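You operate a simulated robot arm through the tools that you are given. There is no shell and no other tool.

You are at the controls of a simulated robot arm. One attempt, no reset.

JOB
Seat the funnel in the narrow-necked jar and scoop some sugar through it.
Fine: funnel back in the teal mug, scoop back where it lay, lid on the canister.

It is judged by the outcome, as a careful person would: the job done as asked, and still so three seconds after it is handed in. It fails if anything else is knocked over, pushed out of place, dropped, spilled or broken. A push-on lid holds only when it is set on centred and level and pressed home; a screw cap is set on level and turned clockwise until tight.

ROBOT AND FRAMES
A 6-joint arm with a two-finger parallel gripper, fixed in place. Base frame: the origin is at the foot of the arm, x ahead of it, y to its left, z up; the work surface is at about z = 0.91. Lengths are in m, angles in degrees, forces in N, time in s.
With the tool pointing down near the work surface it reaches from about 0.3 to 0.66 m from the base axis. Its first joint turns from -115.0 to 115.0 degrees. Payload 3.43 kg.
Tool frame: the origin (TCP) lies between the finger pads and is the grasp point; the fingertips stand 0.034 m ahead of it; z points along the fingers, y is the line along which they close. Largest opening 0.128 m; finger width 0.024, thickness 0.012; the body of the gripper, 0.048 by 0.13 m, starts 0.096 m behind the TCP.
Orientation is that of the tool frame in the base frame, as a unit quaternion [x, y, z, w]. With the fingers straight down and closing along the base's y, the tool's x points along the base's -x, its y along +y and its z along -z.

CONTROLS
- The arm moves only by the tool play_rows. Its argument "targets" is a list of rows, each an object (a shift or turn left out is 0, a gripper value left out holds the last) with "slide": the shift along the tool's x, y, z in units of 300 mm (1.0 is 300 mm), a list of three; "angular": the turn, a rotation vector about the tool's x, y, z in units of 180 degrees (1.0 is 180 degrees), a list of three. In form: [{"slide": [x, y, z], "angular": [ax, ay, az]}, ...]. A call has 1 to 20 rows; each row is the pose to reach, as a shift and turn from the pose commanded when the call began, along the tool's axes at that moment. "grip" is the finger opening in mm, from 0 to 128, set as the call begins (left out, the last holds). A call with a number of a shift or a turn outside -1 to 1 is refused whole. Each row takes 0.2 s and may step no farther than 0.05 m and 8.6 degrees from the row before; otherwise, or with a gripper value out of range, the whole call is refused. Where a pose cannot be reached the arm comes as near as it can. A force on the tool above 50 N (or 10 N above the force at the start of the call, whichever is more), or a blocked arm, ends the call early, and 0.2 s more pass. Each finger travels about 0.153 m/s and halts on what it meets, pressing with about 37 N; the grip force reading is that of the motor and also rises with nothing between the fingers. The clock runs only during rows and for 0.2 s after the last one: add rows that repeat a pose to give the fingers time. The reply holds the time, the measured pose of the TCP, the force on the tool along the base axes, the opening and the grip force, in the units named above and with some noise, with the torque about the TCP (base axes, N m) and any sound that the robot's microphone picked up.
- Cameras (640 x 400 px; columns grow to the right, rows downward): "scene" is fixed at [0.2204, -0.502, 1.7628]; the picture's right is [0.76, -0.65, 0.00], its down [-0.65, -0.75, -0.13] and it looks along [0.08, 0.10, -0.99] (base axes); focal length 301 px, centre (320, 200). "wrist" rides on the gripper at [0.076, -0.011, -0.16] in the tool frame; the picture's right is [0.15, 0.99, 0.00], its down [-0.88, 0.13, -0.46] and it looks along [-0.45, 0.07, 0.89] (tool axes); focal length 234 px, centre (320, 200).
- get_image(camera): a new picture of that camera. No time passes.
- slide_trunk(by): slides the trunk up (or, below 0, down) by that many m; the arm rides with it, the base frame stays. It gives what a move gives, with no picture.
- locate(camera, pixels): for up to 12 pixels [column, row] of the newest picture of that camera ("zoom" is the newest enlarged one), the place [x, y, z] in the base frame of the surface seen there, good to about 0.002 m, but the place of the scene camera against the robot may be out by one fixed shift of up to 0.025 m in any direction. No time passes.
- close_up(camera, box): a new picture of the part [left, top, right, bottom] of that camera's present view, enlarged. No time passes.
- job_done(): hands the job in; it is judged then, once.

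Unless the task says otherwise, let go and move clear before handing in.

The tools are called after "Call:" as name(argument=value, ...) on one line, values as JSON. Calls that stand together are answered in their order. play_rows: Moves the arm, as the interface text tells. Its arguments: {"type":"object","properties":{"targets":{"type":"array","items":{"type":"object","properties":{"slide":{"type":"array","items":{"type":"number"}},"angular":{"type":"array","items":{"type":"number"}}}}},"grip":{"type":"number"}},"required":["targets"]} The other tools are called the same way: slide_trunk (by) slides the trunk up or down; get_image (camera) takes a picture; locate (camera, pixels) gives the place of the surface under pixels of a picture; close_up (camera, box) takes an enlarged picture of a part of a camera's view; job_done () hands the job in.

At the start:

```text
clock: 0.0
tool_pos: [0.3185, -0.2802, 1.2988]
ee_rot: [-0.001, 1.0, 0.0, -0.001]
wrist_force: [0.8, 0.3, 0.9]
ft_torque: [0.03, 0.01, 0.01]
opening: 0.128
finger_force: 0.0
trunk travel left (down, up): [-0.925, 0.065]
```

scene: 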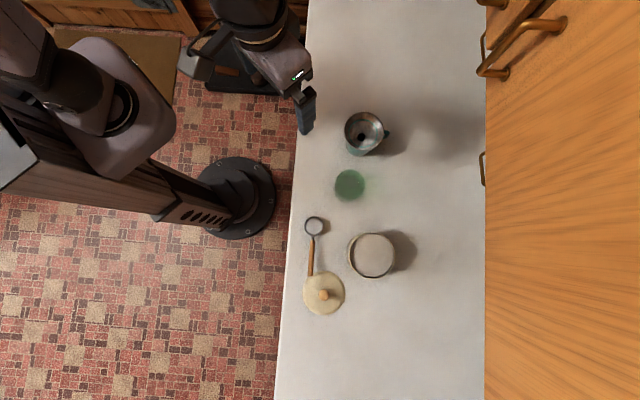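
wrist: 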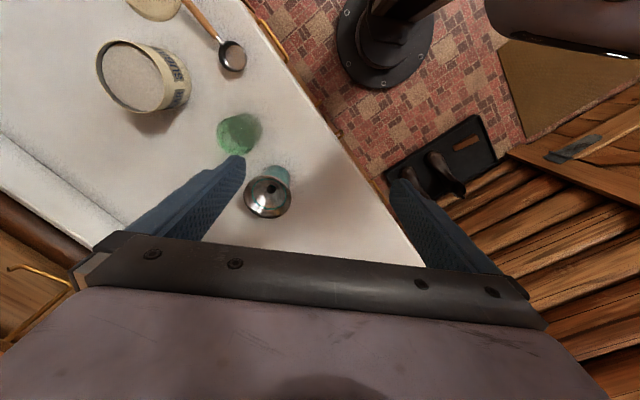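

The first pictures show a funnel in a teal mug (scene ~[365,132]), a green jar (~[350,185]), an open sugar canister (~[372,255]), a scoop with a wooden handle (~[312,245]) and the lid (~[323,293]). I'll enlarge the views first.

Call:
close_up(camera="scene", box=[280, 90, 440, 190])

Call:
close_up(camera="scene", box=[280, 200, 440, 320])

Call:
close_up(camera="wrist", box=[80, 0, 320, 230])

```text
4.00 times, centred on (360, 140) of scene
```

zoom: 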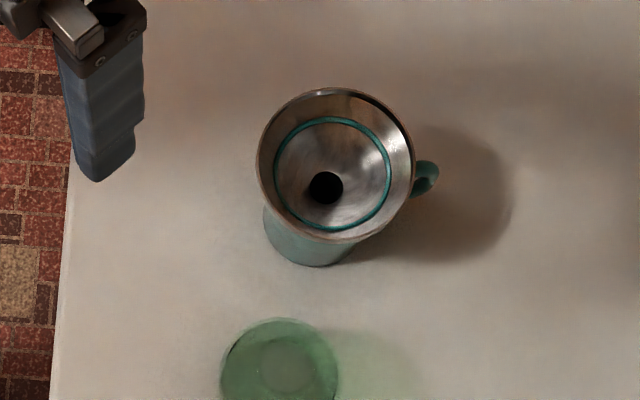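

```text
3.33 times, centred on (360, 260) of scene
```

zoom: 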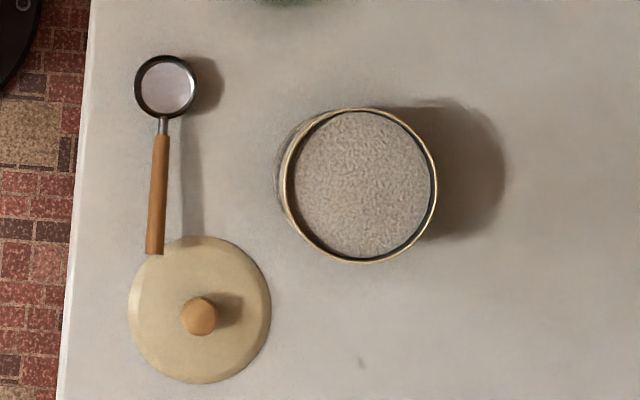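

```text
1.74 times, centred on (200, 115) of wrist
```

zoom: 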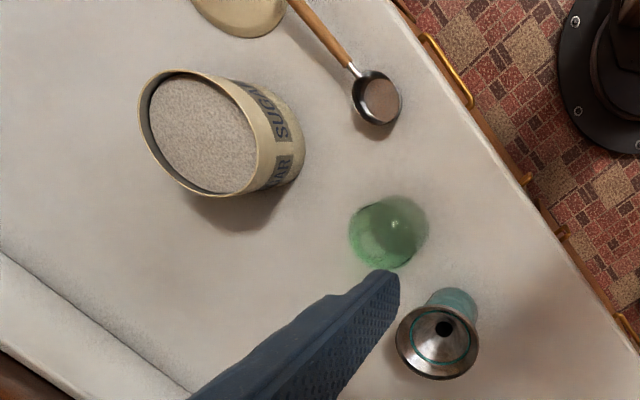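

The close-ups show the funnel (rim with a teal band) standing in the mug, the sugar nearly at the canister's brim, and the scoop handle's end right by the lid edge. I'll measure the places of these with both cameras.

Call:
locate(camera="scene", pixels=[[345, 132], [383, 132], [365, 113], [365, 150], [361, 137], [350, 183], [350, 171], [350, 198], [337, 185], [363, 185], [386, 135], [300, 180]])

Call:
locate(camera="scene", pixels=[[372, 255], [350, 255], [394, 255], [372, 234], [372, 277], [314, 226], [321, 217], [312, 241], [311, 258], [310, 274], [323, 295], [310, 295]])

Call:
locate(camera="wrist", pixels=[[267, 197], [246, 187], [290, 205], [268, 181], [265, 214], [238, 133], [228, 130], [250, 130], [140, 75], [232, 55], [205, 22], [285, 172]])

```text
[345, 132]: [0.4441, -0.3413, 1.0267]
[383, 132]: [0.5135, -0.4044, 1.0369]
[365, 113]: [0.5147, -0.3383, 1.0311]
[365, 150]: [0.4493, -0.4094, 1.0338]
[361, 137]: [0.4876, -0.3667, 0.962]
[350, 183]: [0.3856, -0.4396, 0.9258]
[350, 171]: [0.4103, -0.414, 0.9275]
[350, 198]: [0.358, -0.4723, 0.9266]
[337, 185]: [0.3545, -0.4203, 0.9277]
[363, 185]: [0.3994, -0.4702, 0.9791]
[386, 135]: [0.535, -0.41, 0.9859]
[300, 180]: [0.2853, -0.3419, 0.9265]
```

```text
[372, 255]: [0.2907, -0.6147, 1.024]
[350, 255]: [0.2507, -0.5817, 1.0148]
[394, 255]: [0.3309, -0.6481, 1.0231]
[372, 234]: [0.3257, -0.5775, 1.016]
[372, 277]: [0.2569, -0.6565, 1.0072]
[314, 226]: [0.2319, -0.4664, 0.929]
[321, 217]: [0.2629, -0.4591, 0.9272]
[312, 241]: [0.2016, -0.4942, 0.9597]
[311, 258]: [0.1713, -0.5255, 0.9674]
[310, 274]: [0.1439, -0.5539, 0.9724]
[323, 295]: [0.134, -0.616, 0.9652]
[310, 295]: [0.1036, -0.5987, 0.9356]
```

```text
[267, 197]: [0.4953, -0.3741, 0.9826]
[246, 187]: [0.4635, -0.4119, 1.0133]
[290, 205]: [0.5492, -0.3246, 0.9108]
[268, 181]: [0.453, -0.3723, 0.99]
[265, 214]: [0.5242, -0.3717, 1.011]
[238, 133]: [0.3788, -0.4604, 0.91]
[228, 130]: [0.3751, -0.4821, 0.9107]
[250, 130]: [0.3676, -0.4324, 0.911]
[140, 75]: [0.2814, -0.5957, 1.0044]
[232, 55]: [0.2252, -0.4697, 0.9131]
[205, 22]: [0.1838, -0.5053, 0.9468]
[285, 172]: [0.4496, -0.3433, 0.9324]
```

The wrist readings put the counter at z≈0.911, so the scene camera reads about 0.0155 too high, and the glass jar is transparent to depth. I'll tilt the wrist camera for a side view of the funnel, mug and jar.

Call:
play_rows(targets=[{"slide": [0.0285, -0.05, 0.05], "angular": [0, -0.0243, 0]}, {"slide": [0.057, -0.1, 0.1], "angular": [0, -0.0486, 0]}, {"slide": [0.0855, -0.15, 0.15], "angular": [0, -0.0729, 0]}, {"slide": [0.114, -0.2, 0.2], "angular": [0, -0.0972, 0]}, {"slide": [0.1425, -0.25, 0.25], "angular": [0, -0.1215, 0]}, {"slide": [0.171, -0.3, 0.3], "angular": [0, -0.1458, 0]}, {"slide": [0.1995, -0.35, 0.35], "angular": [0, -0.1701, 0]}, {"slide": [0.228, -0.4, 0.4], "angular": [0, -0.1944, 0]}])

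Call:
get_image(camera="wrist")

Call:
get_image(camera="scene")

```text
clock: 1.8
tool_pos: [0.2503, -0.4007, 1.1783]
ee_rot: [0.0, 0.954, -0.001, 0.301]
wrist_force: [0.3, 0.8, -1.2]
ft_torque: [0.02, -0.04, 0.0]
opening: 0.1281
finger_force: 0.1
trunk travel left (down, up): [-0.925, 0.065]
```

```text
taken
```

wrist: 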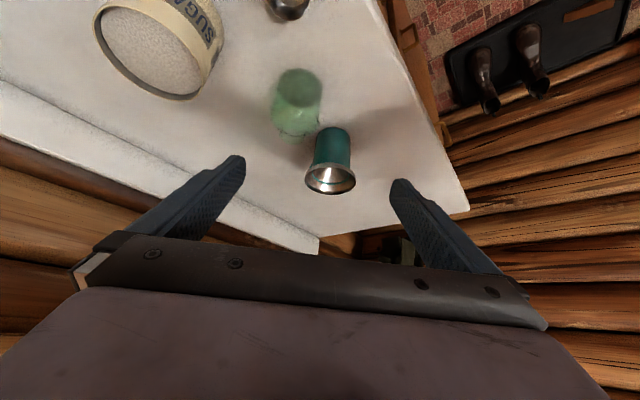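

```text
taken
```

scene: 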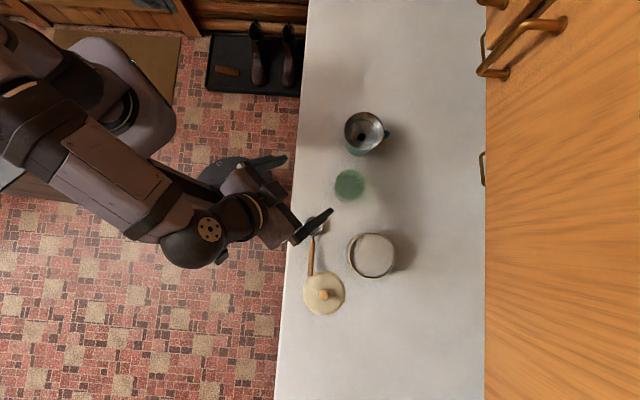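

The side view works: the funnel/mug is at wrist [331,165] and the jar at [297,100]. I'll enlarge both.

Call:
close_up(camera="wrist", box=[240, 50, 400, 210])

Call:
close_up(camera="wrist", box=[80, 0, 240, 100])

Call:
locate(camera="wrist", pixels=[[306, 180], [355, 183], [331, 195], [331, 165], [314, 160], [350, 160], [331, 150], [331, 135], [297, 100], [297, 75], [297, 130], [280, 130]])

```text
2.50 times, centred on (320, 130) of wrist
```

zoom: 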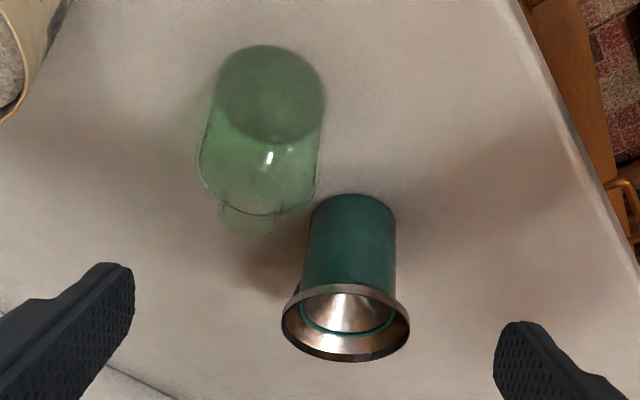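

```text
4.00 times, centred on (160, 50) of wrist
```

zoom: 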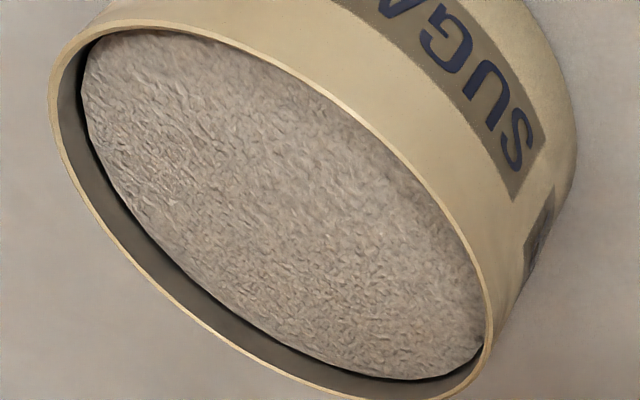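

```text
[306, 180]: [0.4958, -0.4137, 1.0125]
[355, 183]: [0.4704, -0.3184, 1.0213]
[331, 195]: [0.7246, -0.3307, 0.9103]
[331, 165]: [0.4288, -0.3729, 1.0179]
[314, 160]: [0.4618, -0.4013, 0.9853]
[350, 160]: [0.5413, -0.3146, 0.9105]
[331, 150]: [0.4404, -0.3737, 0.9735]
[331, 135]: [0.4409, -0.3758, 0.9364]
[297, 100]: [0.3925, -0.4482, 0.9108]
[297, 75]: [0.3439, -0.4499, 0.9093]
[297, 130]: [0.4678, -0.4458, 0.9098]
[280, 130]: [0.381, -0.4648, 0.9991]
```

The jar has a shoulder and a narrow neck near zoom [248,225]; the funnel's cone rests on the mug's rim. I'll enlarge each further to measure neck and rim.

Call:
close_up(camera="wrist", box=[262, 60, 334, 150])

Call:
locate(camera="zoom", pixels=[[320, 200], [250, 330], [300, 345], [350, 330], [255, 380], [300, 395], [340, 385], [240, 280], [380, 280], [300, 310], [250, 350], [350, 350]])

Call:
close_up(camera="wrist", box=[295, 120, 367, 200])

```text
4.44 times, centred on (298, 105) of wrist
```

zoom: 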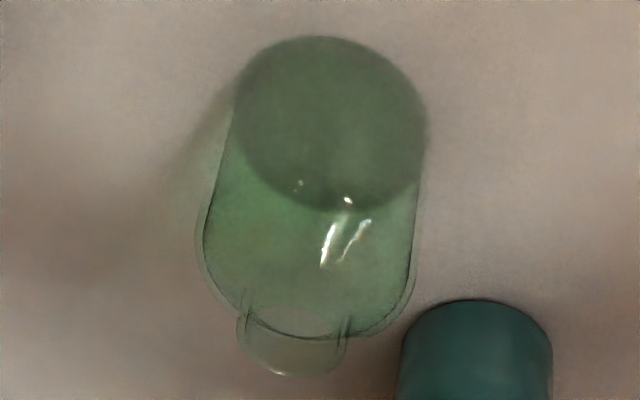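

```text
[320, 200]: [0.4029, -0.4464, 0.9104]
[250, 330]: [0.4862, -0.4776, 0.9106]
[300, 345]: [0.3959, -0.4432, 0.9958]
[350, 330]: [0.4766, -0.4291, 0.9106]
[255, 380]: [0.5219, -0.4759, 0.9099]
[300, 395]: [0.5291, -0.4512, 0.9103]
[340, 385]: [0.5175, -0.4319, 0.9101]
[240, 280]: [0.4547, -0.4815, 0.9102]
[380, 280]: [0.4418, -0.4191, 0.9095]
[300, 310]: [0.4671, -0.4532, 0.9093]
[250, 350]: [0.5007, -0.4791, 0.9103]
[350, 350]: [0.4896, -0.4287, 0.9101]
```

```text
5.00 times, centred on (331, 160) of wrist
```

zoom: 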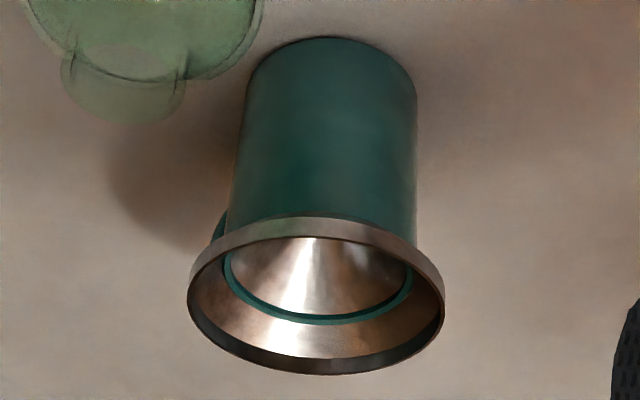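

The funnel has a short upright collar (zoom [316,225]) that is good to grip; the jar's neck top is about z 1.017 near (0.368,-0.442). I'll go back to vertical above the funnel for accurate centring.

Call:
play_rows(targets=[{"slide": [-0.0522, 0, 0.0366], "angular": [0, 0.0243, 0]}, {"slide": [-0.1044, 0, 0.0732], "angular": [0, 0.0486, 0]}, {"slide": [-0.1566, 0, 0.1098], "angular": [0, 0.0729, 0]}, {"slide": [-0.2088, 0, 0.1464], "angular": [0, 0.0972, 0]}, {"slide": [-0.261, 0, 0.183], "angular": [0, 0.1215, 0]}, {"slide": [-0.3132, 0, 0.2196], "angular": [0, 0.1458, 0]}, {"slide": [-0.3654, 0, 0.2562], "angular": [0, 0.1701, 0]}, {"slide": [-0.4176, 0, 0.2928], "angular": [0, 0.1944, 0]}, {"slide": [-0.4176, 0, 0.2928], "angular": [0, 0.1944, 0]}])

Call:
get_image(camera="wrist")

Call:
close_up(camera="wrist", box=[280, 130, 400, 230])

Call:
close_up(camera="wrist", box=[220, 40, 340, 140])

```text
clock: 3.8
tool_pos: [0.4036, -0.4004, 1.178]
ee_rot: [0.0, 1.0, 0.0, 0.0]
wrist_force: [-0.4, -0.5, -0.6]
ft_torque: [-0.03, -0.03, -0.04]
opening: 0.1279
finger_force: 0.0
trunk travel left (down, up): [-0.925, 0.065]
```

```text
taken
```

wrist: 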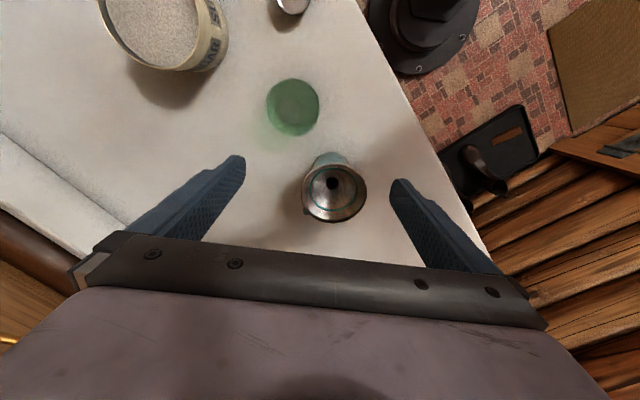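

```text
4.00 times, centred on (340, 180) of wrist
```

zoom: 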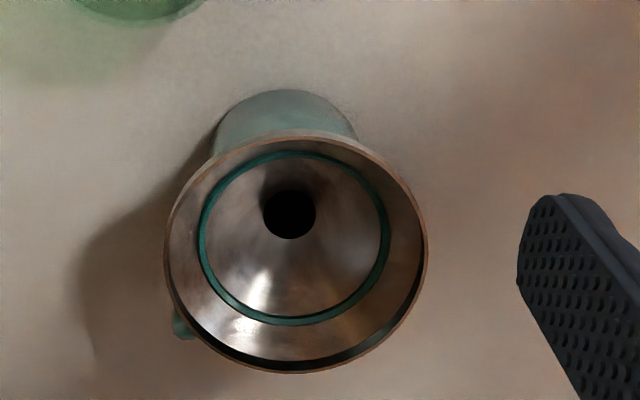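

```text
4.00 times, centred on (280, 90) of wrist
```

zoom: 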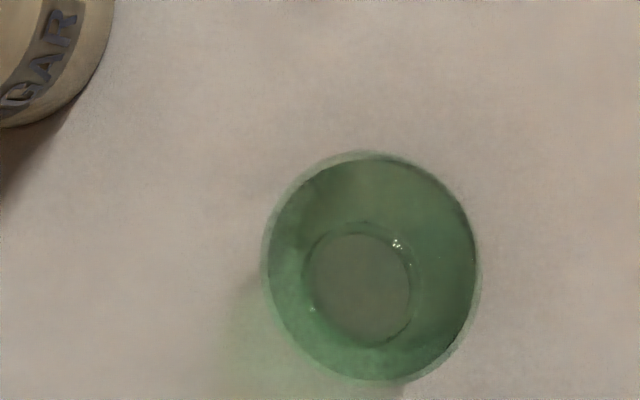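

From this vertical view I compute the funnel rim centre near (0.475,-0.368), diameter ~0.099. I'll check with depth points around the rim and the inner cone.

Call:
close_up(camera="wrist", box=[295, 155, 375, 235])

Call:
locate(camera="wrist", pixels=[[302.5, 193], [366, 193], [334, 164.5], [333, 222], [312, 171], [357, 171], [312, 214], [357, 214], [332, 183], [311, 193], [356, 193], [333, 217]])

```text
5.00 times, centred on (335, 195) of wrist
```

zoom: 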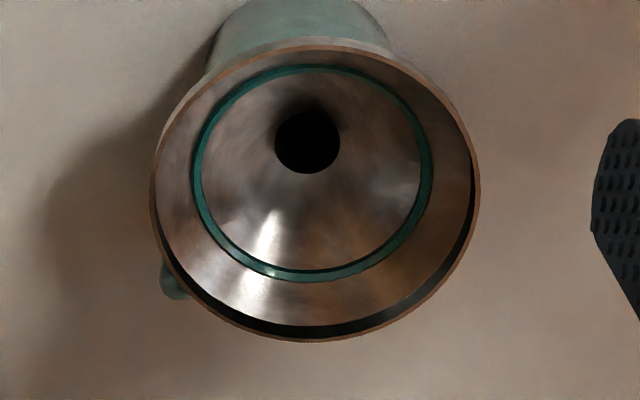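

```text
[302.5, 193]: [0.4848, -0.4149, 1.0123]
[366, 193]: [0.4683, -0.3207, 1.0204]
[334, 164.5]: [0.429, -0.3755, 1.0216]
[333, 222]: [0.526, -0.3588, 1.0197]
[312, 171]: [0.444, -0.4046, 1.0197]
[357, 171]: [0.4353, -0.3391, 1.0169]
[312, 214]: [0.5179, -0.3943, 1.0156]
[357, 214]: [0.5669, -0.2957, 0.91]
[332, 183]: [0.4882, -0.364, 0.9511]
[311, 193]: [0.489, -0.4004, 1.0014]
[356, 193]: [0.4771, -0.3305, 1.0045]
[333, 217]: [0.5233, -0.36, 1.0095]
```

The depth points agree: rim centre (0.477,-0.3675), rim top z≈1.020, radius ~0.049, so the 0.128 opening clears it by ~14 mm each side. I'll move over it and go down with the fingers straddling the collar.

Call:
play_rows(targets=[{"slide": [-0.0816, 0.0366, 0]}, {"slide": [-0.1631, 0.0731, 0]}, {"slide": [-0.2447, 0.1097, 0]}, {"slide": [-0.2447, 0.1097, 0.1]}, {"slide": [-0.2447, 0.1097, 0.2]}, {"slide": [-0.2447, 0.1097, 0.3]}, {"slide": [-0.2447, 0.1097, 0.4]}, {"slide": [-0.2447, 0.1097, 0.46]}, {"slide": [-0.2447, 0.1097, 0.5133]}, {"slide": [-0.2447, 0.1097, 0.5133]}], grip=128)

Call:
get_image(camera="wrist")

Call:
get_image(camera="scene")

```text
clock: 6.0
tool_pos: [0.4775, -0.3679, 1.0259]
ee_rot: [0.0, 1.0, 0.0, 0.001]
wrist_force: [0.6, 0.2, -0.3]
ft_torque: [0.02, -0.01, -0.01]
opening: 0.128
finger_force: 0.1
trunk travel left (down, up): [-0.925, 0.065]
```

```text
taken
```

wrist: 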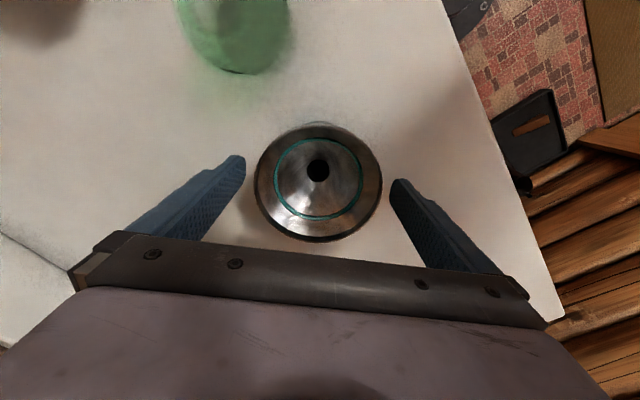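

```text
taken
```

scene: 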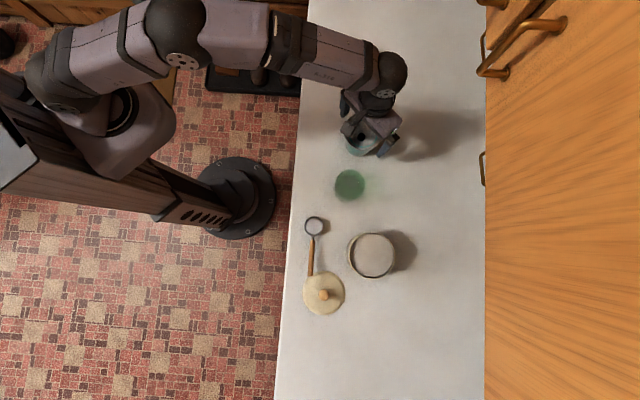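

The funnel sits centred between the open fingers (rim from [255,180] to [382,185]). I'll close on the collar.

Call:
play_rows(targets=[{"slide": [0, 0, 0]}, {"slide": [0, 0, 0]}, {"slide": [0, 0, 0]}, {"slide": [0, 0, 0]}], grip=85)

Call:
get_image(camera="wrist")

```text
clock: 7.0
tool_pos: [0.4779, -0.3661, 1.0266]
ee_rot: [0.0, 1.0, 0.0, 0.0]
wrist_force: [-0.1, -0.9, 0.5]
ft_torque: [-0.02, 0.0, -0.01]
opening: 0.0959
finger_force: 37.1
trunk travel left (down, up): [-0.925, 0.065]
```

```text
taken
```

wrist: 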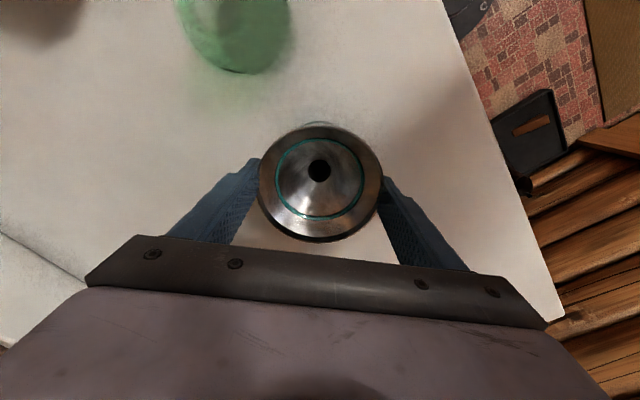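

The fingers stopped at 95.9 mm with 37 N, so the collar is held. I'll lift slowly a bit and check that the mug stays behind.

Call:
play_rows(targets=[{"slide": [0, 0, -0.03]}, {"slide": [0, 0, -0.06]}, {"slide": [0, 0, -0.1]}, {"slide": [0, 0, -0.15]}, {"slide": [0, 0, -0.15]}])

Call:
get_image(camera="wrist")

```text
clock: 8.2
tool_pos: [0.4778, -0.3674, 1.0703]
ee_rot: [0.0, 1.0, 0.0, 0.0]
wrist_force: [-0.2, 0.6, -0.7]
ft_torque: [0.0, -0.01, 0.03]
opening: 0.0959
finger_force: 37.4
trunk travel left (down, up): [-0.925, 0.065]
```

```text
taken
```

wrist: 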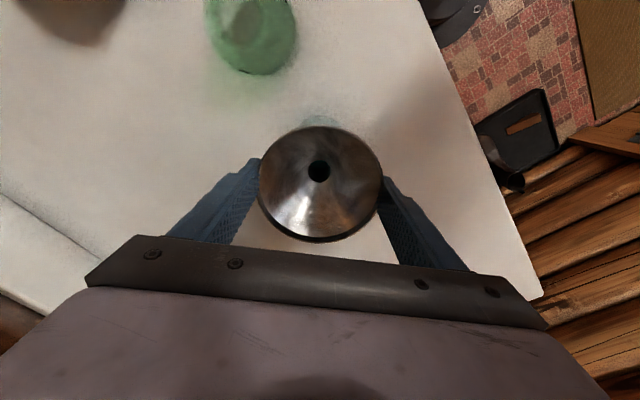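

The funnel is rising level and the teal ring is gone, so the mug stayed put. I'll lift further to clear the spout, then look at it from the scene camera.

Call:
play_rows(targets=[{"slide": [0, 0, -0.1]}, {"slide": [0, 0, -0.2]}, {"slide": [0, 0, -0.3]}, {"slide": [0, 0, -0.4]}, {"slide": [0, 0, -0.4]}])

Call:
get_image(camera="wrist")

Call:
get_image(camera="scene")

Call:
close_up(camera="scene", box=[320, 90, 420, 210])

```text
clock: 9.4
tool_pos: [0.4798, -0.3655, 1.1898]
ee_rot: [0.0, 1.0, -0.001, -0.001]
wrist_force: [-0.3, -0.6, 0.4]
ft_torque: [0.02, -0.01, 0.0]
opening: 0.0957
finger_force: 37.0
trunk travel left (down, up): [-0.925, 0.065]
```

```text
taken
```

wrist: 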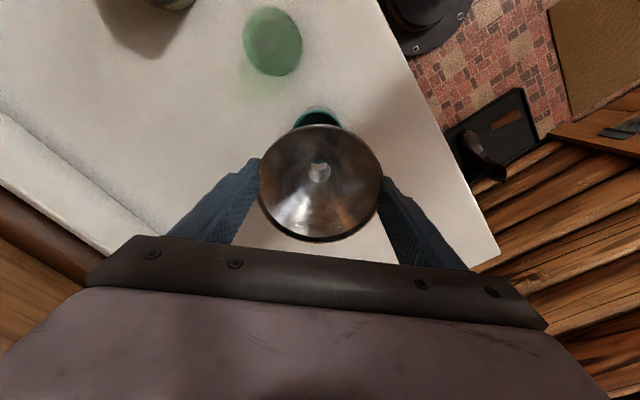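

```text
taken
```

scene: 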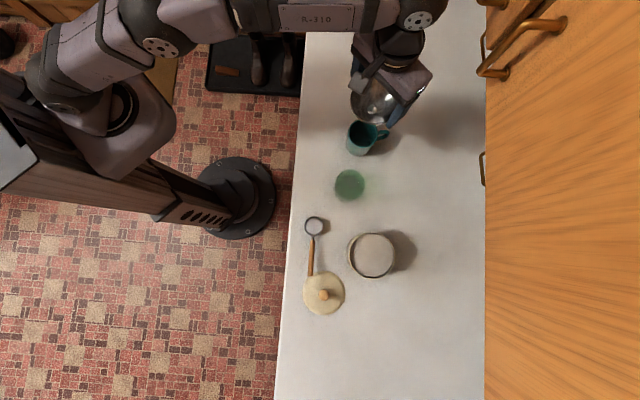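

```text
3.33 times, centred on (370, 150) of scene
```

zoom: 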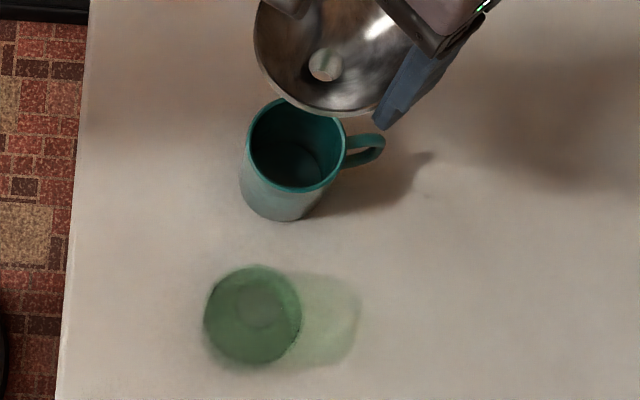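

The mug (zoom [297,145]) stayed upright where it was and the funnel is free. I'll calibrate the scene camera on the mug rim and look through the funnel's hole to estimate the spout length.

Call:
locate(camera="zoom", pixels=[[248, 145], [346, 140], [300, 98], [292, 193], [282, 220], [242, 190], [205, 310], [300, 310], [252, 265], [255, 360], [300, 170], [325, 65]])

Call:
close_up(camera="wrist", box=[255, 90, 385, 245])

Call:
close_up(camera="wrist", box=[300, 150, 340, 190])

```text
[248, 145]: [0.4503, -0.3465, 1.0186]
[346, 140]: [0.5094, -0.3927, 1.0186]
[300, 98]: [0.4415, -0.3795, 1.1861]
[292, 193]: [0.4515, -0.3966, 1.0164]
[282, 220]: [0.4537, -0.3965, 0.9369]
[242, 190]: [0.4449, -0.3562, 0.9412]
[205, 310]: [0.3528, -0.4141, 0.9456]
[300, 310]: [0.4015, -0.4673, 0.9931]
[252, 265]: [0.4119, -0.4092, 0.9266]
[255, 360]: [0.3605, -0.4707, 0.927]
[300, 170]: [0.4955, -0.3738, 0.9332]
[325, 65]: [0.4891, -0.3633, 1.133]
```

```text
2.58 times, centred on (320, 168) of wrist
```

zoom: 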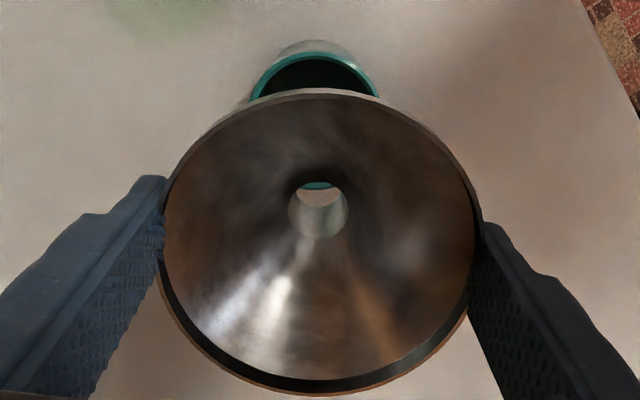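

```text
10.00 times, centred on (320, 170) of wrist
```

zoom: 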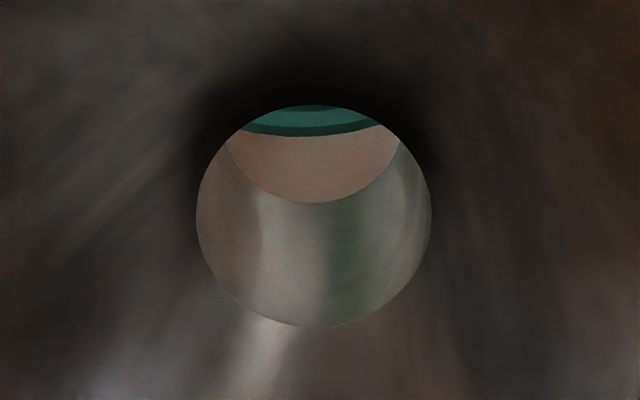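

The hole view implies a tapered spout about 28 mm long with a tip radius ~9–10 mm, so the tip sits ~60 mm below the rim; the scene camera's offset comes out near (+0.003,-0.002,+0.0155). I'll move so the wrist camera looks almost straight down on the jar's neck.

Call:
play_rows(targets=[{"slide": [0.05, -0.054, 0]}, {"slide": [0.1, -0.1075, 0]}, {"slide": [0.15, -0.161, 0]}, {"slide": [0.2, -0.215, 0]}, {"slide": [0.2, -0.215, 0]}])

Call:
get_image(camera="wrist")

Call:
close_up(camera="wrist", box=[270, 60, 370, 135])

```text
clock: 10.6
tool_pos: [0.4177, -0.4318, 1.1894]
ee_rot: [0.0, 1.0, 0.0, 0.001]
wrist_force: [0.7, -0.3, -1.1]
ft_torque: [0.02, 0.01, -0.01]
opening: 0.0957
finger_force: 37.2
trunk travel left (down, up): [-0.925, 0.065]
```

```text
taken
```

wrist: 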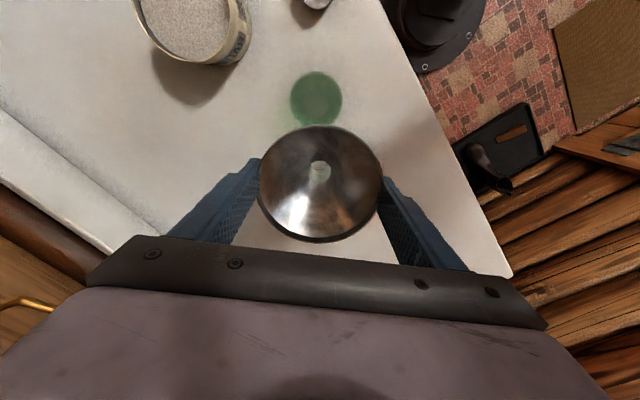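

```text
5.33 times, centred on (320, 98) of wrist
```

zoom: 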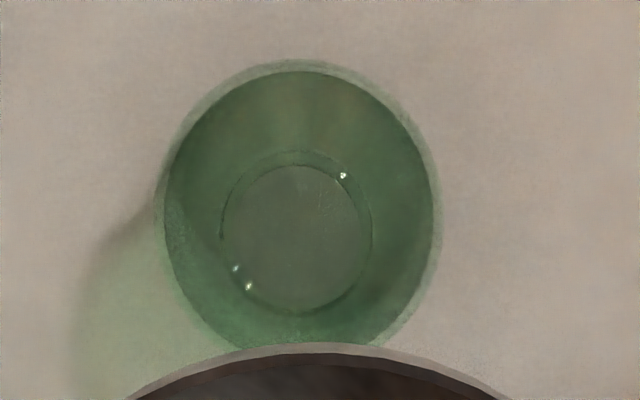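

The neck's ring (zoom centre ~[295,231]) works out to (0.369,-0.4445), consistent over three views, and the funnel hangs level at the TCP with its tip ~82 mm below it. I'll move over the jar and lower until the tip is near the neck.

Call:
play_rows(targets=[{"slide": [0.0545, -0.0145, 0]}, {"slide": [0.109, -0.029, 0]}, {"slide": [0.1633, -0.0433, 0]}, {"slide": [0.1633, -0.0433, 0.06]}, {"slide": [0.1633, -0.0433, 0.12]}, {"slide": [0.1633, -0.0433, 0.18]}, {"slide": [0.1633, -0.0433, 0.22]}, {"slide": [0.1633, -0.0433, 0.25]}, {"slide": [0.1633, -0.0433, 0.25]}])

Call:
get_image(camera="wrist")

Call:
close_up(camera="wrist", box=[260, 90, 380, 210])

Call:
close_up(camera="scene", box=[310, 130, 400, 220])

```text
clock: 12.6
tool_pos: [0.3691, -0.445, 1.1148]
ee_rot: [0.0, 1.0, 0.0, 0.0]
wrist_force: [0.0, -0.7, -0.8]
ft_torque: [0.0, 0.03, 0.01]
opening: 0.0953
finger_force: 36.6
trunk travel left (down, up): [-0.925, 0.065]
```

```text
taken
```

wrist: 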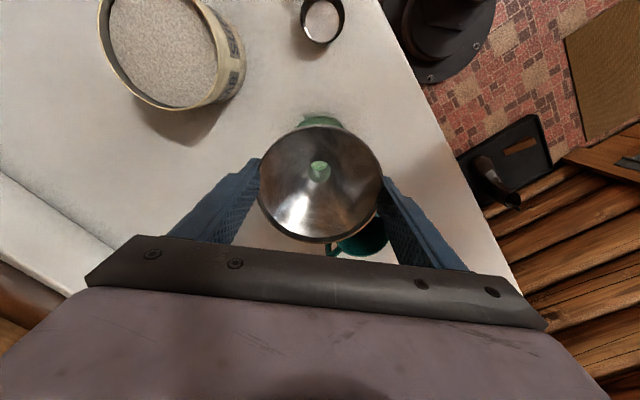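

```text
3.33 times, centred on (320, 150) of wrist
```

zoom: 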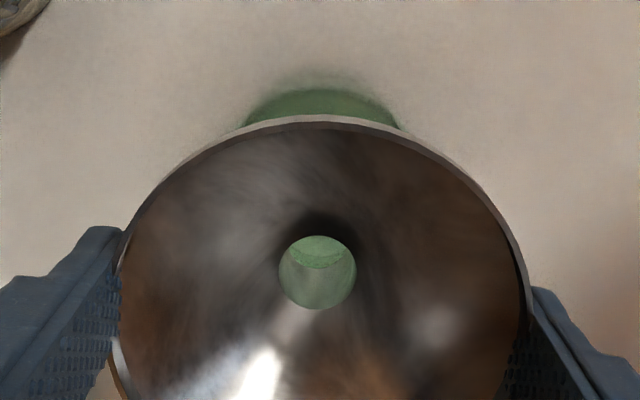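

```text
4.44 times, centred on (355, 175) of scene
```

zoom: 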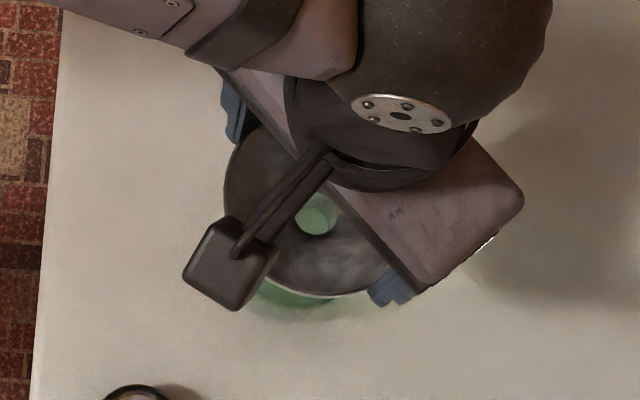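

The tip is ~15 mm above the neck and I can see the neck's rim through the hole (zoom [318,250]). I'll enlarge the hole from both cameras to check alignment.

Call:
close_up(camera="wrist", box=[304, 156, 336, 188])

Call:
close_up(camera="scene", box=[340, 165, 370, 190])

```text
12.50 times, centred on (320, 172) of wrist
```

zoom: 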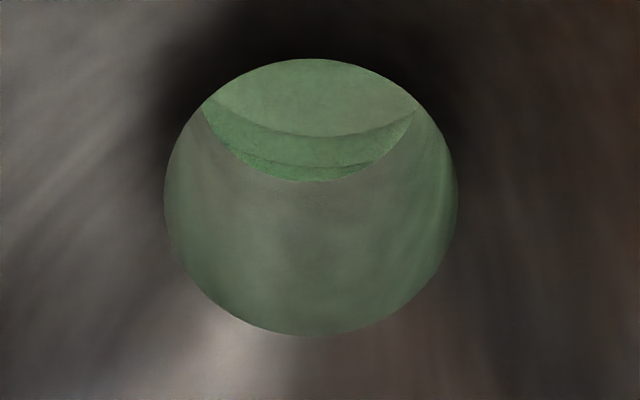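

```text
16.00 times, centred on (355, 178) of scene
```

zoom: 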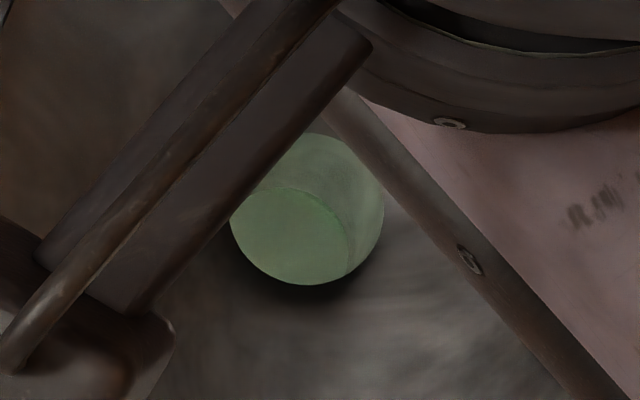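

The neck's edges seen through the spout are symmetric about the hole (arcs centred at column ~318), so alignment is good within about 1–2 mm. I'll lower gently in small steps.

Call:
play_rows(targets=[{"slide": [0, 0, 0.02]}, {"slide": [0, 0, 0.04]}, {"slide": [0, 0, 0.06]}, {"slide": [0, 0, 0.08]}, {"slide": [0, 0, 0.1]}, {"slide": [0, 0, 0.1]}])

Call:
get_image(camera="wrist")

Call:
close_up(camera="wrist", box=[304, 156, 336, 188])

```text
clock: 14.0
tool_pos: [0.3691, -0.4456, 1.0842]
ee_rot: [0.0, 1.0, -0.001, 0.0]
wrist_force: [-0.4, -0.1, -0.2]
ft_torque: [0.0, -0.02, 0.01]
opening: 0.0952
finger_force: 36.9
trunk travel left (down, up): [-0.925, 0.065]
```

```text
taken
```

wrist: 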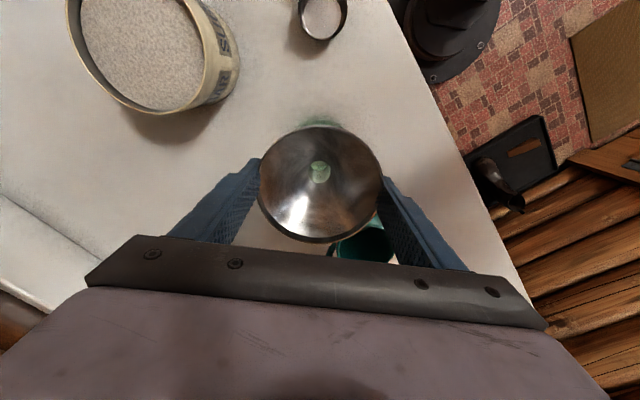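

```text
12.50 times, centred on (320, 172) of wrist
```

zoom: 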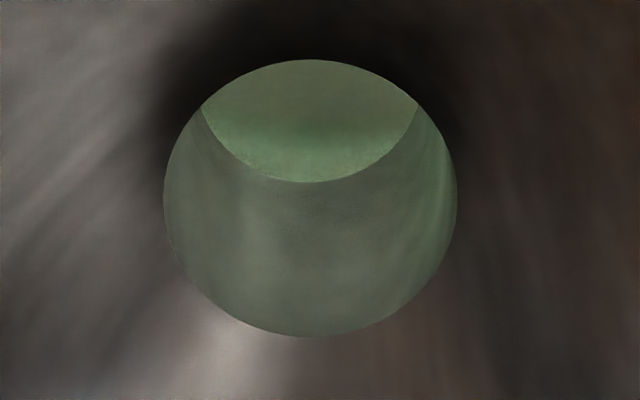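

No force at all and the neck arcs have passed out of view, so the tip is inside the neck. I'll continue down toward the expected seat (~TCP z 1.065).

Call:
play_rows(targets=[{"slide": [0, 0, 0.01]}, {"slide": [0, 0, 0.02]}, {"slide": [0, 0, 0.03]}, {"slide": [0, 0, 0.04]}, {"slide": [0, 0, 0.045]}, {"slide": [0, 0, 0.045]}])

Call:
close_up(camera="wrist", box=[250, 90, 390, 250])

```text
clock: 15.4
tool_pos: [0.3684, -0.4437, 1.0712]
ee_rot: [-0.001, 1.0, 0.001, 0.0]
wrist_force: [-0.2, 0.1, -0.5]
ft_torque: [0.03, -0.01, 0.0]
opening: 0.0951
finger_force: 36.9
trunk travel left (down, up): [-0.925, 0.065]
```

```text
2.50 times, centred on (320, 170) of wrist
```

zoom: 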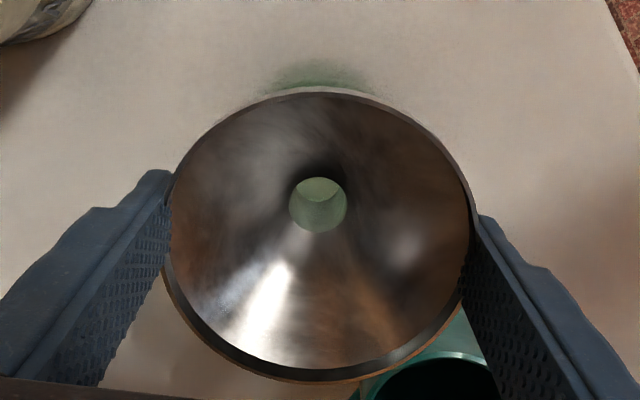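

Still no contact at TCP z 1.071. I'll keep lowering in ~1.5 mm steps until the force shows contact.

Call:
play_rows(targets=[{"slide": [0, 0, 0.005]}, {"slide": [0, 0, 0.01]}, {"slide": [0, 0, 0.015]}, {"slide": [0, 0, 0.015]}])

```text
clock: 16.4
tool_pos: [0.3691, -0.4447, 1.0673]
ee_rot: [-0.001, 1.0, 0.0, 0.001]
wrist_force: [0.2, -0.7, 0.0]
ft_torque: [-0.02, 0.0, -0.01]
opening: 0.0948
finger_force: 36.9
trunk travel left (down, up): [-0.925, 0.065]
```

No contact yet and the opening creeps slightly (94.8 mm), so I'll continue down without delay.

Call:
play_rows(targets=[{"slide": [0, 0, 0.005]}, {"slide": [0, 0, 0.01]}, {"slide": [0, 0, 0.015]}, {"slide": [0, 0, 0.02]}, {"slide": [0, 0, 0.02]}])

Call:
close_up(camera="wrist", box=[250, 90, 390, 250])

```text
clock: 17.6
tool_pos: [0.3673, -0.4438, 1.0643]
ee_rot: [0.0, 1.0, -0.002, 0.002]
wrist_force: [-0.7, 2.1, 24.8]
ft_torque: [0.25, -0.08, -0.19]
opening: 0.0939
finger_force: 36.8
trunk travel left (down, up): [-0.925, 0.065]
```

```text
2.50 times, centred on (320, 170) of wrist
```

zoom: 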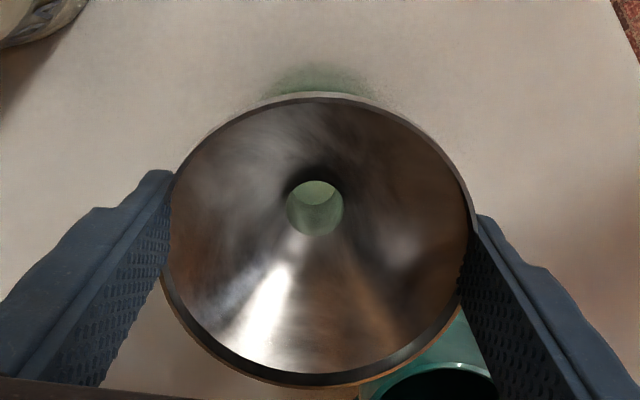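

Contact: 24.8 N upward with almost no side force, so the cone is sitting on the jar's rim. I'll ease up 2 mm to relieve the press, then open a little.

Call:
play_rows(targets=[{"slide": [0, 0, -0.004]}, {"slide": [0, 0, -0.008]}, {"slide": [0, 0, -0.008]}])

Call:
play_rows(targets=[{"slide": [0, 0, 0]}, {"slide": [0, 0, 0]}, {"slide": [0, 0, 0]}], grip=104)

Call:
close_up(camera="wrist", box=[250, 90, 390, 250])

```text
clock: 18.4
tool_pos: [0.3678, -0.4431, 1.0631]
ee_rot: [0.0, 1.0, 0.001, 0.0]
wrist_force: [-0.7, 0.2, 15.8]
ft_torque: [-0.05, -0.02, -0.06]
opening: 0.0937
finger_force: 37.3
trunk travel left (down, up): [-0.925, 0.065]
```

```text
clock: 19.2
tool_pos: [0.3678, -0.4439, 1.0634]
ee_rot: [0.0, 1.0, 0.0, 0.001]
wrist_force: [-0.6, 0.4, -0.2]
ft_torque: [0.0, 0.02, 0.0]
opening: 0.1038
finger_force: 0.0
trunk travel left (down, up): [-0.925, 0.065]
```

```text
2.50 times, centred on (320, 170) of wrist
```

zoom: 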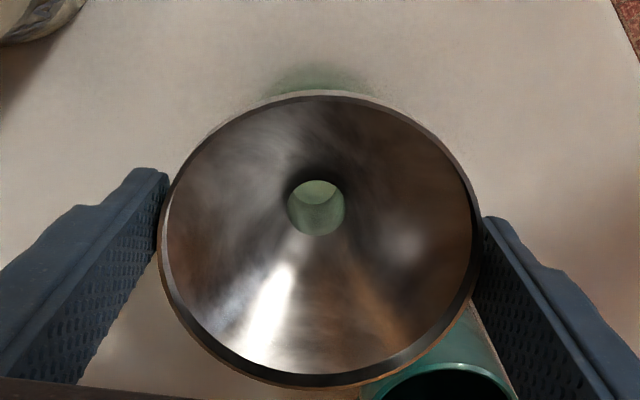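

Released: the funnel stays level in the neck (hole and rim unchanged in view), force ~0. I'll open fully and rise clear.

Call:
play_rows(targets=[{"slide": [0, 0, 0]}, {"slide": [0, 0, -0.03]}, {"slide": [0, 0, -0.1]}, {"slide": [0, 0, -0.22]}, {"slide": [0, 0, -0.35]}, {"slide": [0, 0, -0.5]}, {"slide": [0, 0, -0.65]}, {"slide": [0, 0, -0.65]}], grip=128)

Call:
get_image(camera="wrist")

Call:
get_image(camera="scene")

```text
clock: 21.0
tool_pos: [0.3679, -0.4419, 1.258]
ee_rot: [0.0, 1.0, 0.0, 0.0]
wrist_force: [0.7, 0.2, -0.4]
ft_torque: [-0.02, -0.02, -0.02]
opening: 0.128
finger_force: 0.0
trunk travel left (down, up): [-0.925, 0.065]
```

```text
taken
```

wrist: 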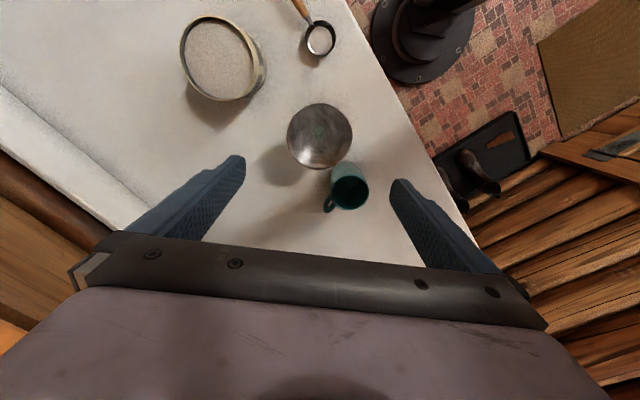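

```text
taken
```

scene: 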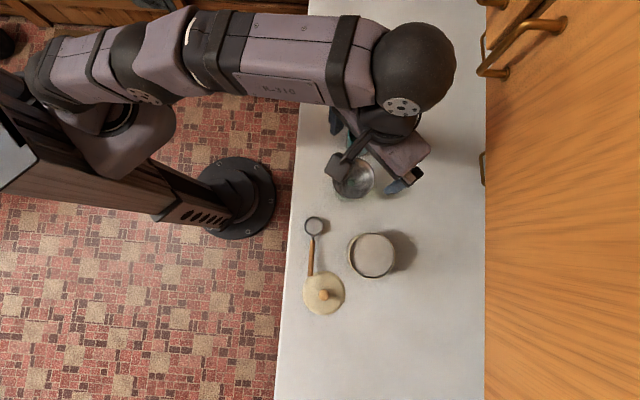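

The funnel is seated level in the jar (wrist [320,136]) with everything else undisturbed. Next I'll yaw the tool by -80° and move back to get a side view of the scoop, lid and canister.

Call:
play_rows(targets=[{"slide": [0.056, 0.021, 0.0193], "angular": [0, 0, 0.0444]}, {"slide": [0.112, 0.042, 0.0386], "angular": [0, 0, 0.0888]}, {"slide": [0.168, 0.063, 0.0579], "angular": [0, 0, 0.1332]}, {"slide": [0.224, 0.084, 0.0772], "angular": [0, 0, 0.1776]}, {"slide": [0.28, 0.105, 0.0965], "angular": [0, 0, 0.222]}, {"slide": [0.336, 0.126, 0.1158], "angular": [0, 0, 0.2664]}, {"slide": [0.392, 0.147, 0.1351], "angular": [0, 0, 0.3108]}, {"slide": [0.448, 0.168, 0.1544], "angular": [0, 0, 0.3552]}, {"slide": [0.504, 0.189, 0.1737], "angular": [0, 0, 0.3996]}, {"slide": [0.56, 0.21, 0.193], "angular": [0, 0, 0.444]}, {"slide": [0.56, 0.21, 0.193], "angular": [0, 0, 0.444]}])

Call:
get_image(camera="wrist")

```text
clock: 23.4
tool_pos: [0.2006, -0.3831, 1.2003]
ee_rot: [0.642, 0.767, 0.0, 0.0]
wrist_force: [0.8, -0.2, -0.7]
ft_torque: [0.03, 0.0, 0.0]
opening: 0.1281
finger_force: 0.1
trunk travel left (down, up): [-0.925, 0.065]
```

```text
taken
```

wrist: 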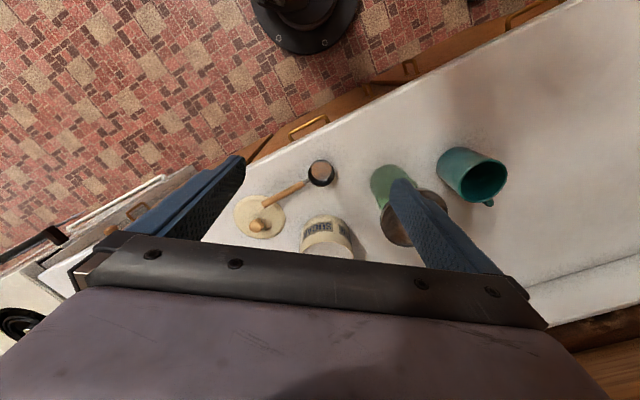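

The scoop, lid and canister are all in view (scoop [305,185], lid [258,218]). I'll enlarge and measure points along the scoop and lid.

Call:
close_up(camera="wrist", box=[220, 140, 380, 260])

Call:
locate(camera="zoom", pixels=[[400, 130], [355, 125], [450, 125], [400, 80], [395, 160], [350, 160], [320, 175], [290, 190], [265, 200], [165, 330], [120, 300], [220, 290]])

```text
3.33 times, centred on (300, 200) of wrist
```

zoom: 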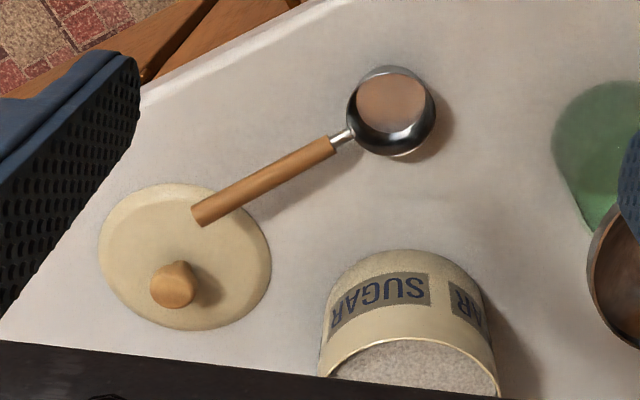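

```text
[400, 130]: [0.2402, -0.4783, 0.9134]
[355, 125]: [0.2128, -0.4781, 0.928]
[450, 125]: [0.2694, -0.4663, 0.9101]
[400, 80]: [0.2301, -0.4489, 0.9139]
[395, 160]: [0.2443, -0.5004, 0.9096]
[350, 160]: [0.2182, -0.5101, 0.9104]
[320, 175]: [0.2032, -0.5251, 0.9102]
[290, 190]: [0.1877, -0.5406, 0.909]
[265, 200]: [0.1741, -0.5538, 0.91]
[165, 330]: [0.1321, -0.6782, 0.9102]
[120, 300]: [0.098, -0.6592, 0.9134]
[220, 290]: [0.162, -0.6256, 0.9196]
```

My points fell beside the handle; a lower, tilted view will give heights better. I'll tilt 25° and drop closer to the scoop.

Call:
play_rows(targets=[{"slide": [0.0088, -0.0177, 0.0872], "angular": [0, -0.0232, 0]}, {"slide": [0.0175, -0.0353, 0.1743], "angular": [0, -0.0463, 0]}, {"slide": [0.0263, -0.053, 0.2615], "angular": [0, -0.0695, 0]}, {"slide": [0.0351, -0.0707, 0.3487], "angular": [0, -0.0926, 0]}, {"slide": [0.0438, -0.0883, 0.4358], "angular": [0, -0.1158, 0]}, {"slide": [0.0526, -0.106, 0.523], "angular": [0, -0.1389, 0]}, {"slide": [0.0526, -0.106, 0.523], "angular": [0, -0.1389, 0]}])

Call:
get_image(camera="wrist")

Call:
close_up(camera="wrist", box=[220, 100, 400, 220])

```text
clock: 25.0
tool_pos: [0.168, -0.37, 1.0421]
ee_rot: [0.626, 0.749, -0.138, 0.167]
wrist_force: [-0.2, -0.6, 0.0]
ft_torque: [-0.03, 0.02, 0.0]
opening: 0.1281
finger_force: 0.1
out of reach, approached as far as the arm can: row 6
trunk travel left (down, up): [-0.925, 0.065]
```

```text
taken
```

wrist: 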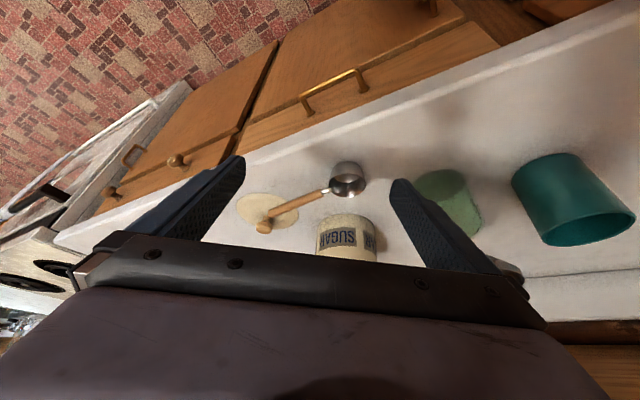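

```text
3.33 times, centred on (310, 160) of wrist
```

zoom: 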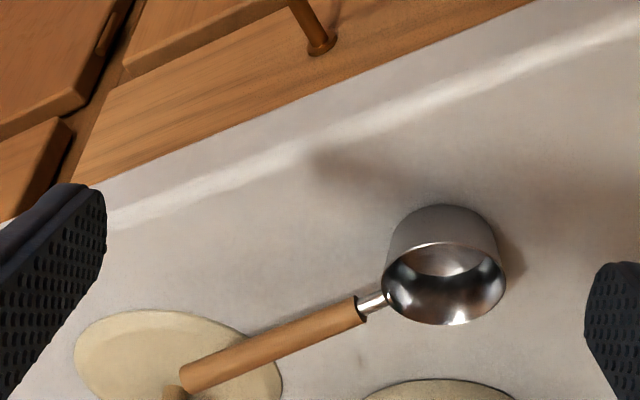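

The scoop is a small straight-sided cup with a handle rising from near its rim (zoom cup [445,270], handle [190,375]–[360,310]). I'll measure points along it.

Call:
locate(camera="zoom", pixels=[[372, 304], [355, 312], [320, 328], [280, 345], [240, 361], [200, 376], [445, 243], [386, 290], [504, 285], [448, 323], [440, 225], [440, 262]])

Call:
close_up(camera="wrist", box=[225, 175, 385, 245])

```text
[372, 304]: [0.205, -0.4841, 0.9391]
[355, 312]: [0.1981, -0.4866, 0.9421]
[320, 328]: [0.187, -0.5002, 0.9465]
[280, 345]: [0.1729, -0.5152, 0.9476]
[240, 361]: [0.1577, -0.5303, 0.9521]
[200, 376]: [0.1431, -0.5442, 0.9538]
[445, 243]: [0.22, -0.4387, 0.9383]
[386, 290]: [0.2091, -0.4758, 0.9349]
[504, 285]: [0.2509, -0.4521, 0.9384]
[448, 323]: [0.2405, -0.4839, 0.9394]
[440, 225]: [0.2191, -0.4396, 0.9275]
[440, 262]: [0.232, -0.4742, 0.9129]
```

```text
4.00 times, centred on (305, 210) of wrist
```

zoom: 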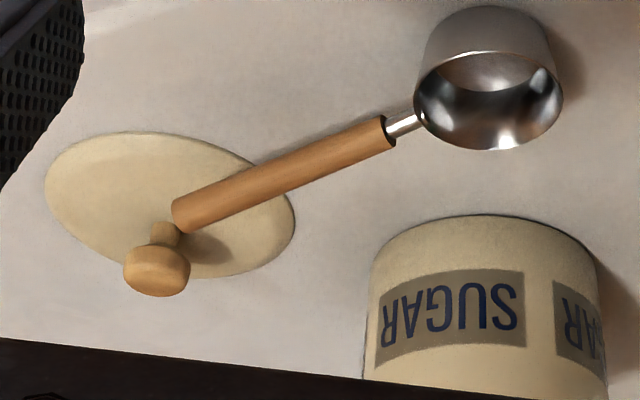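

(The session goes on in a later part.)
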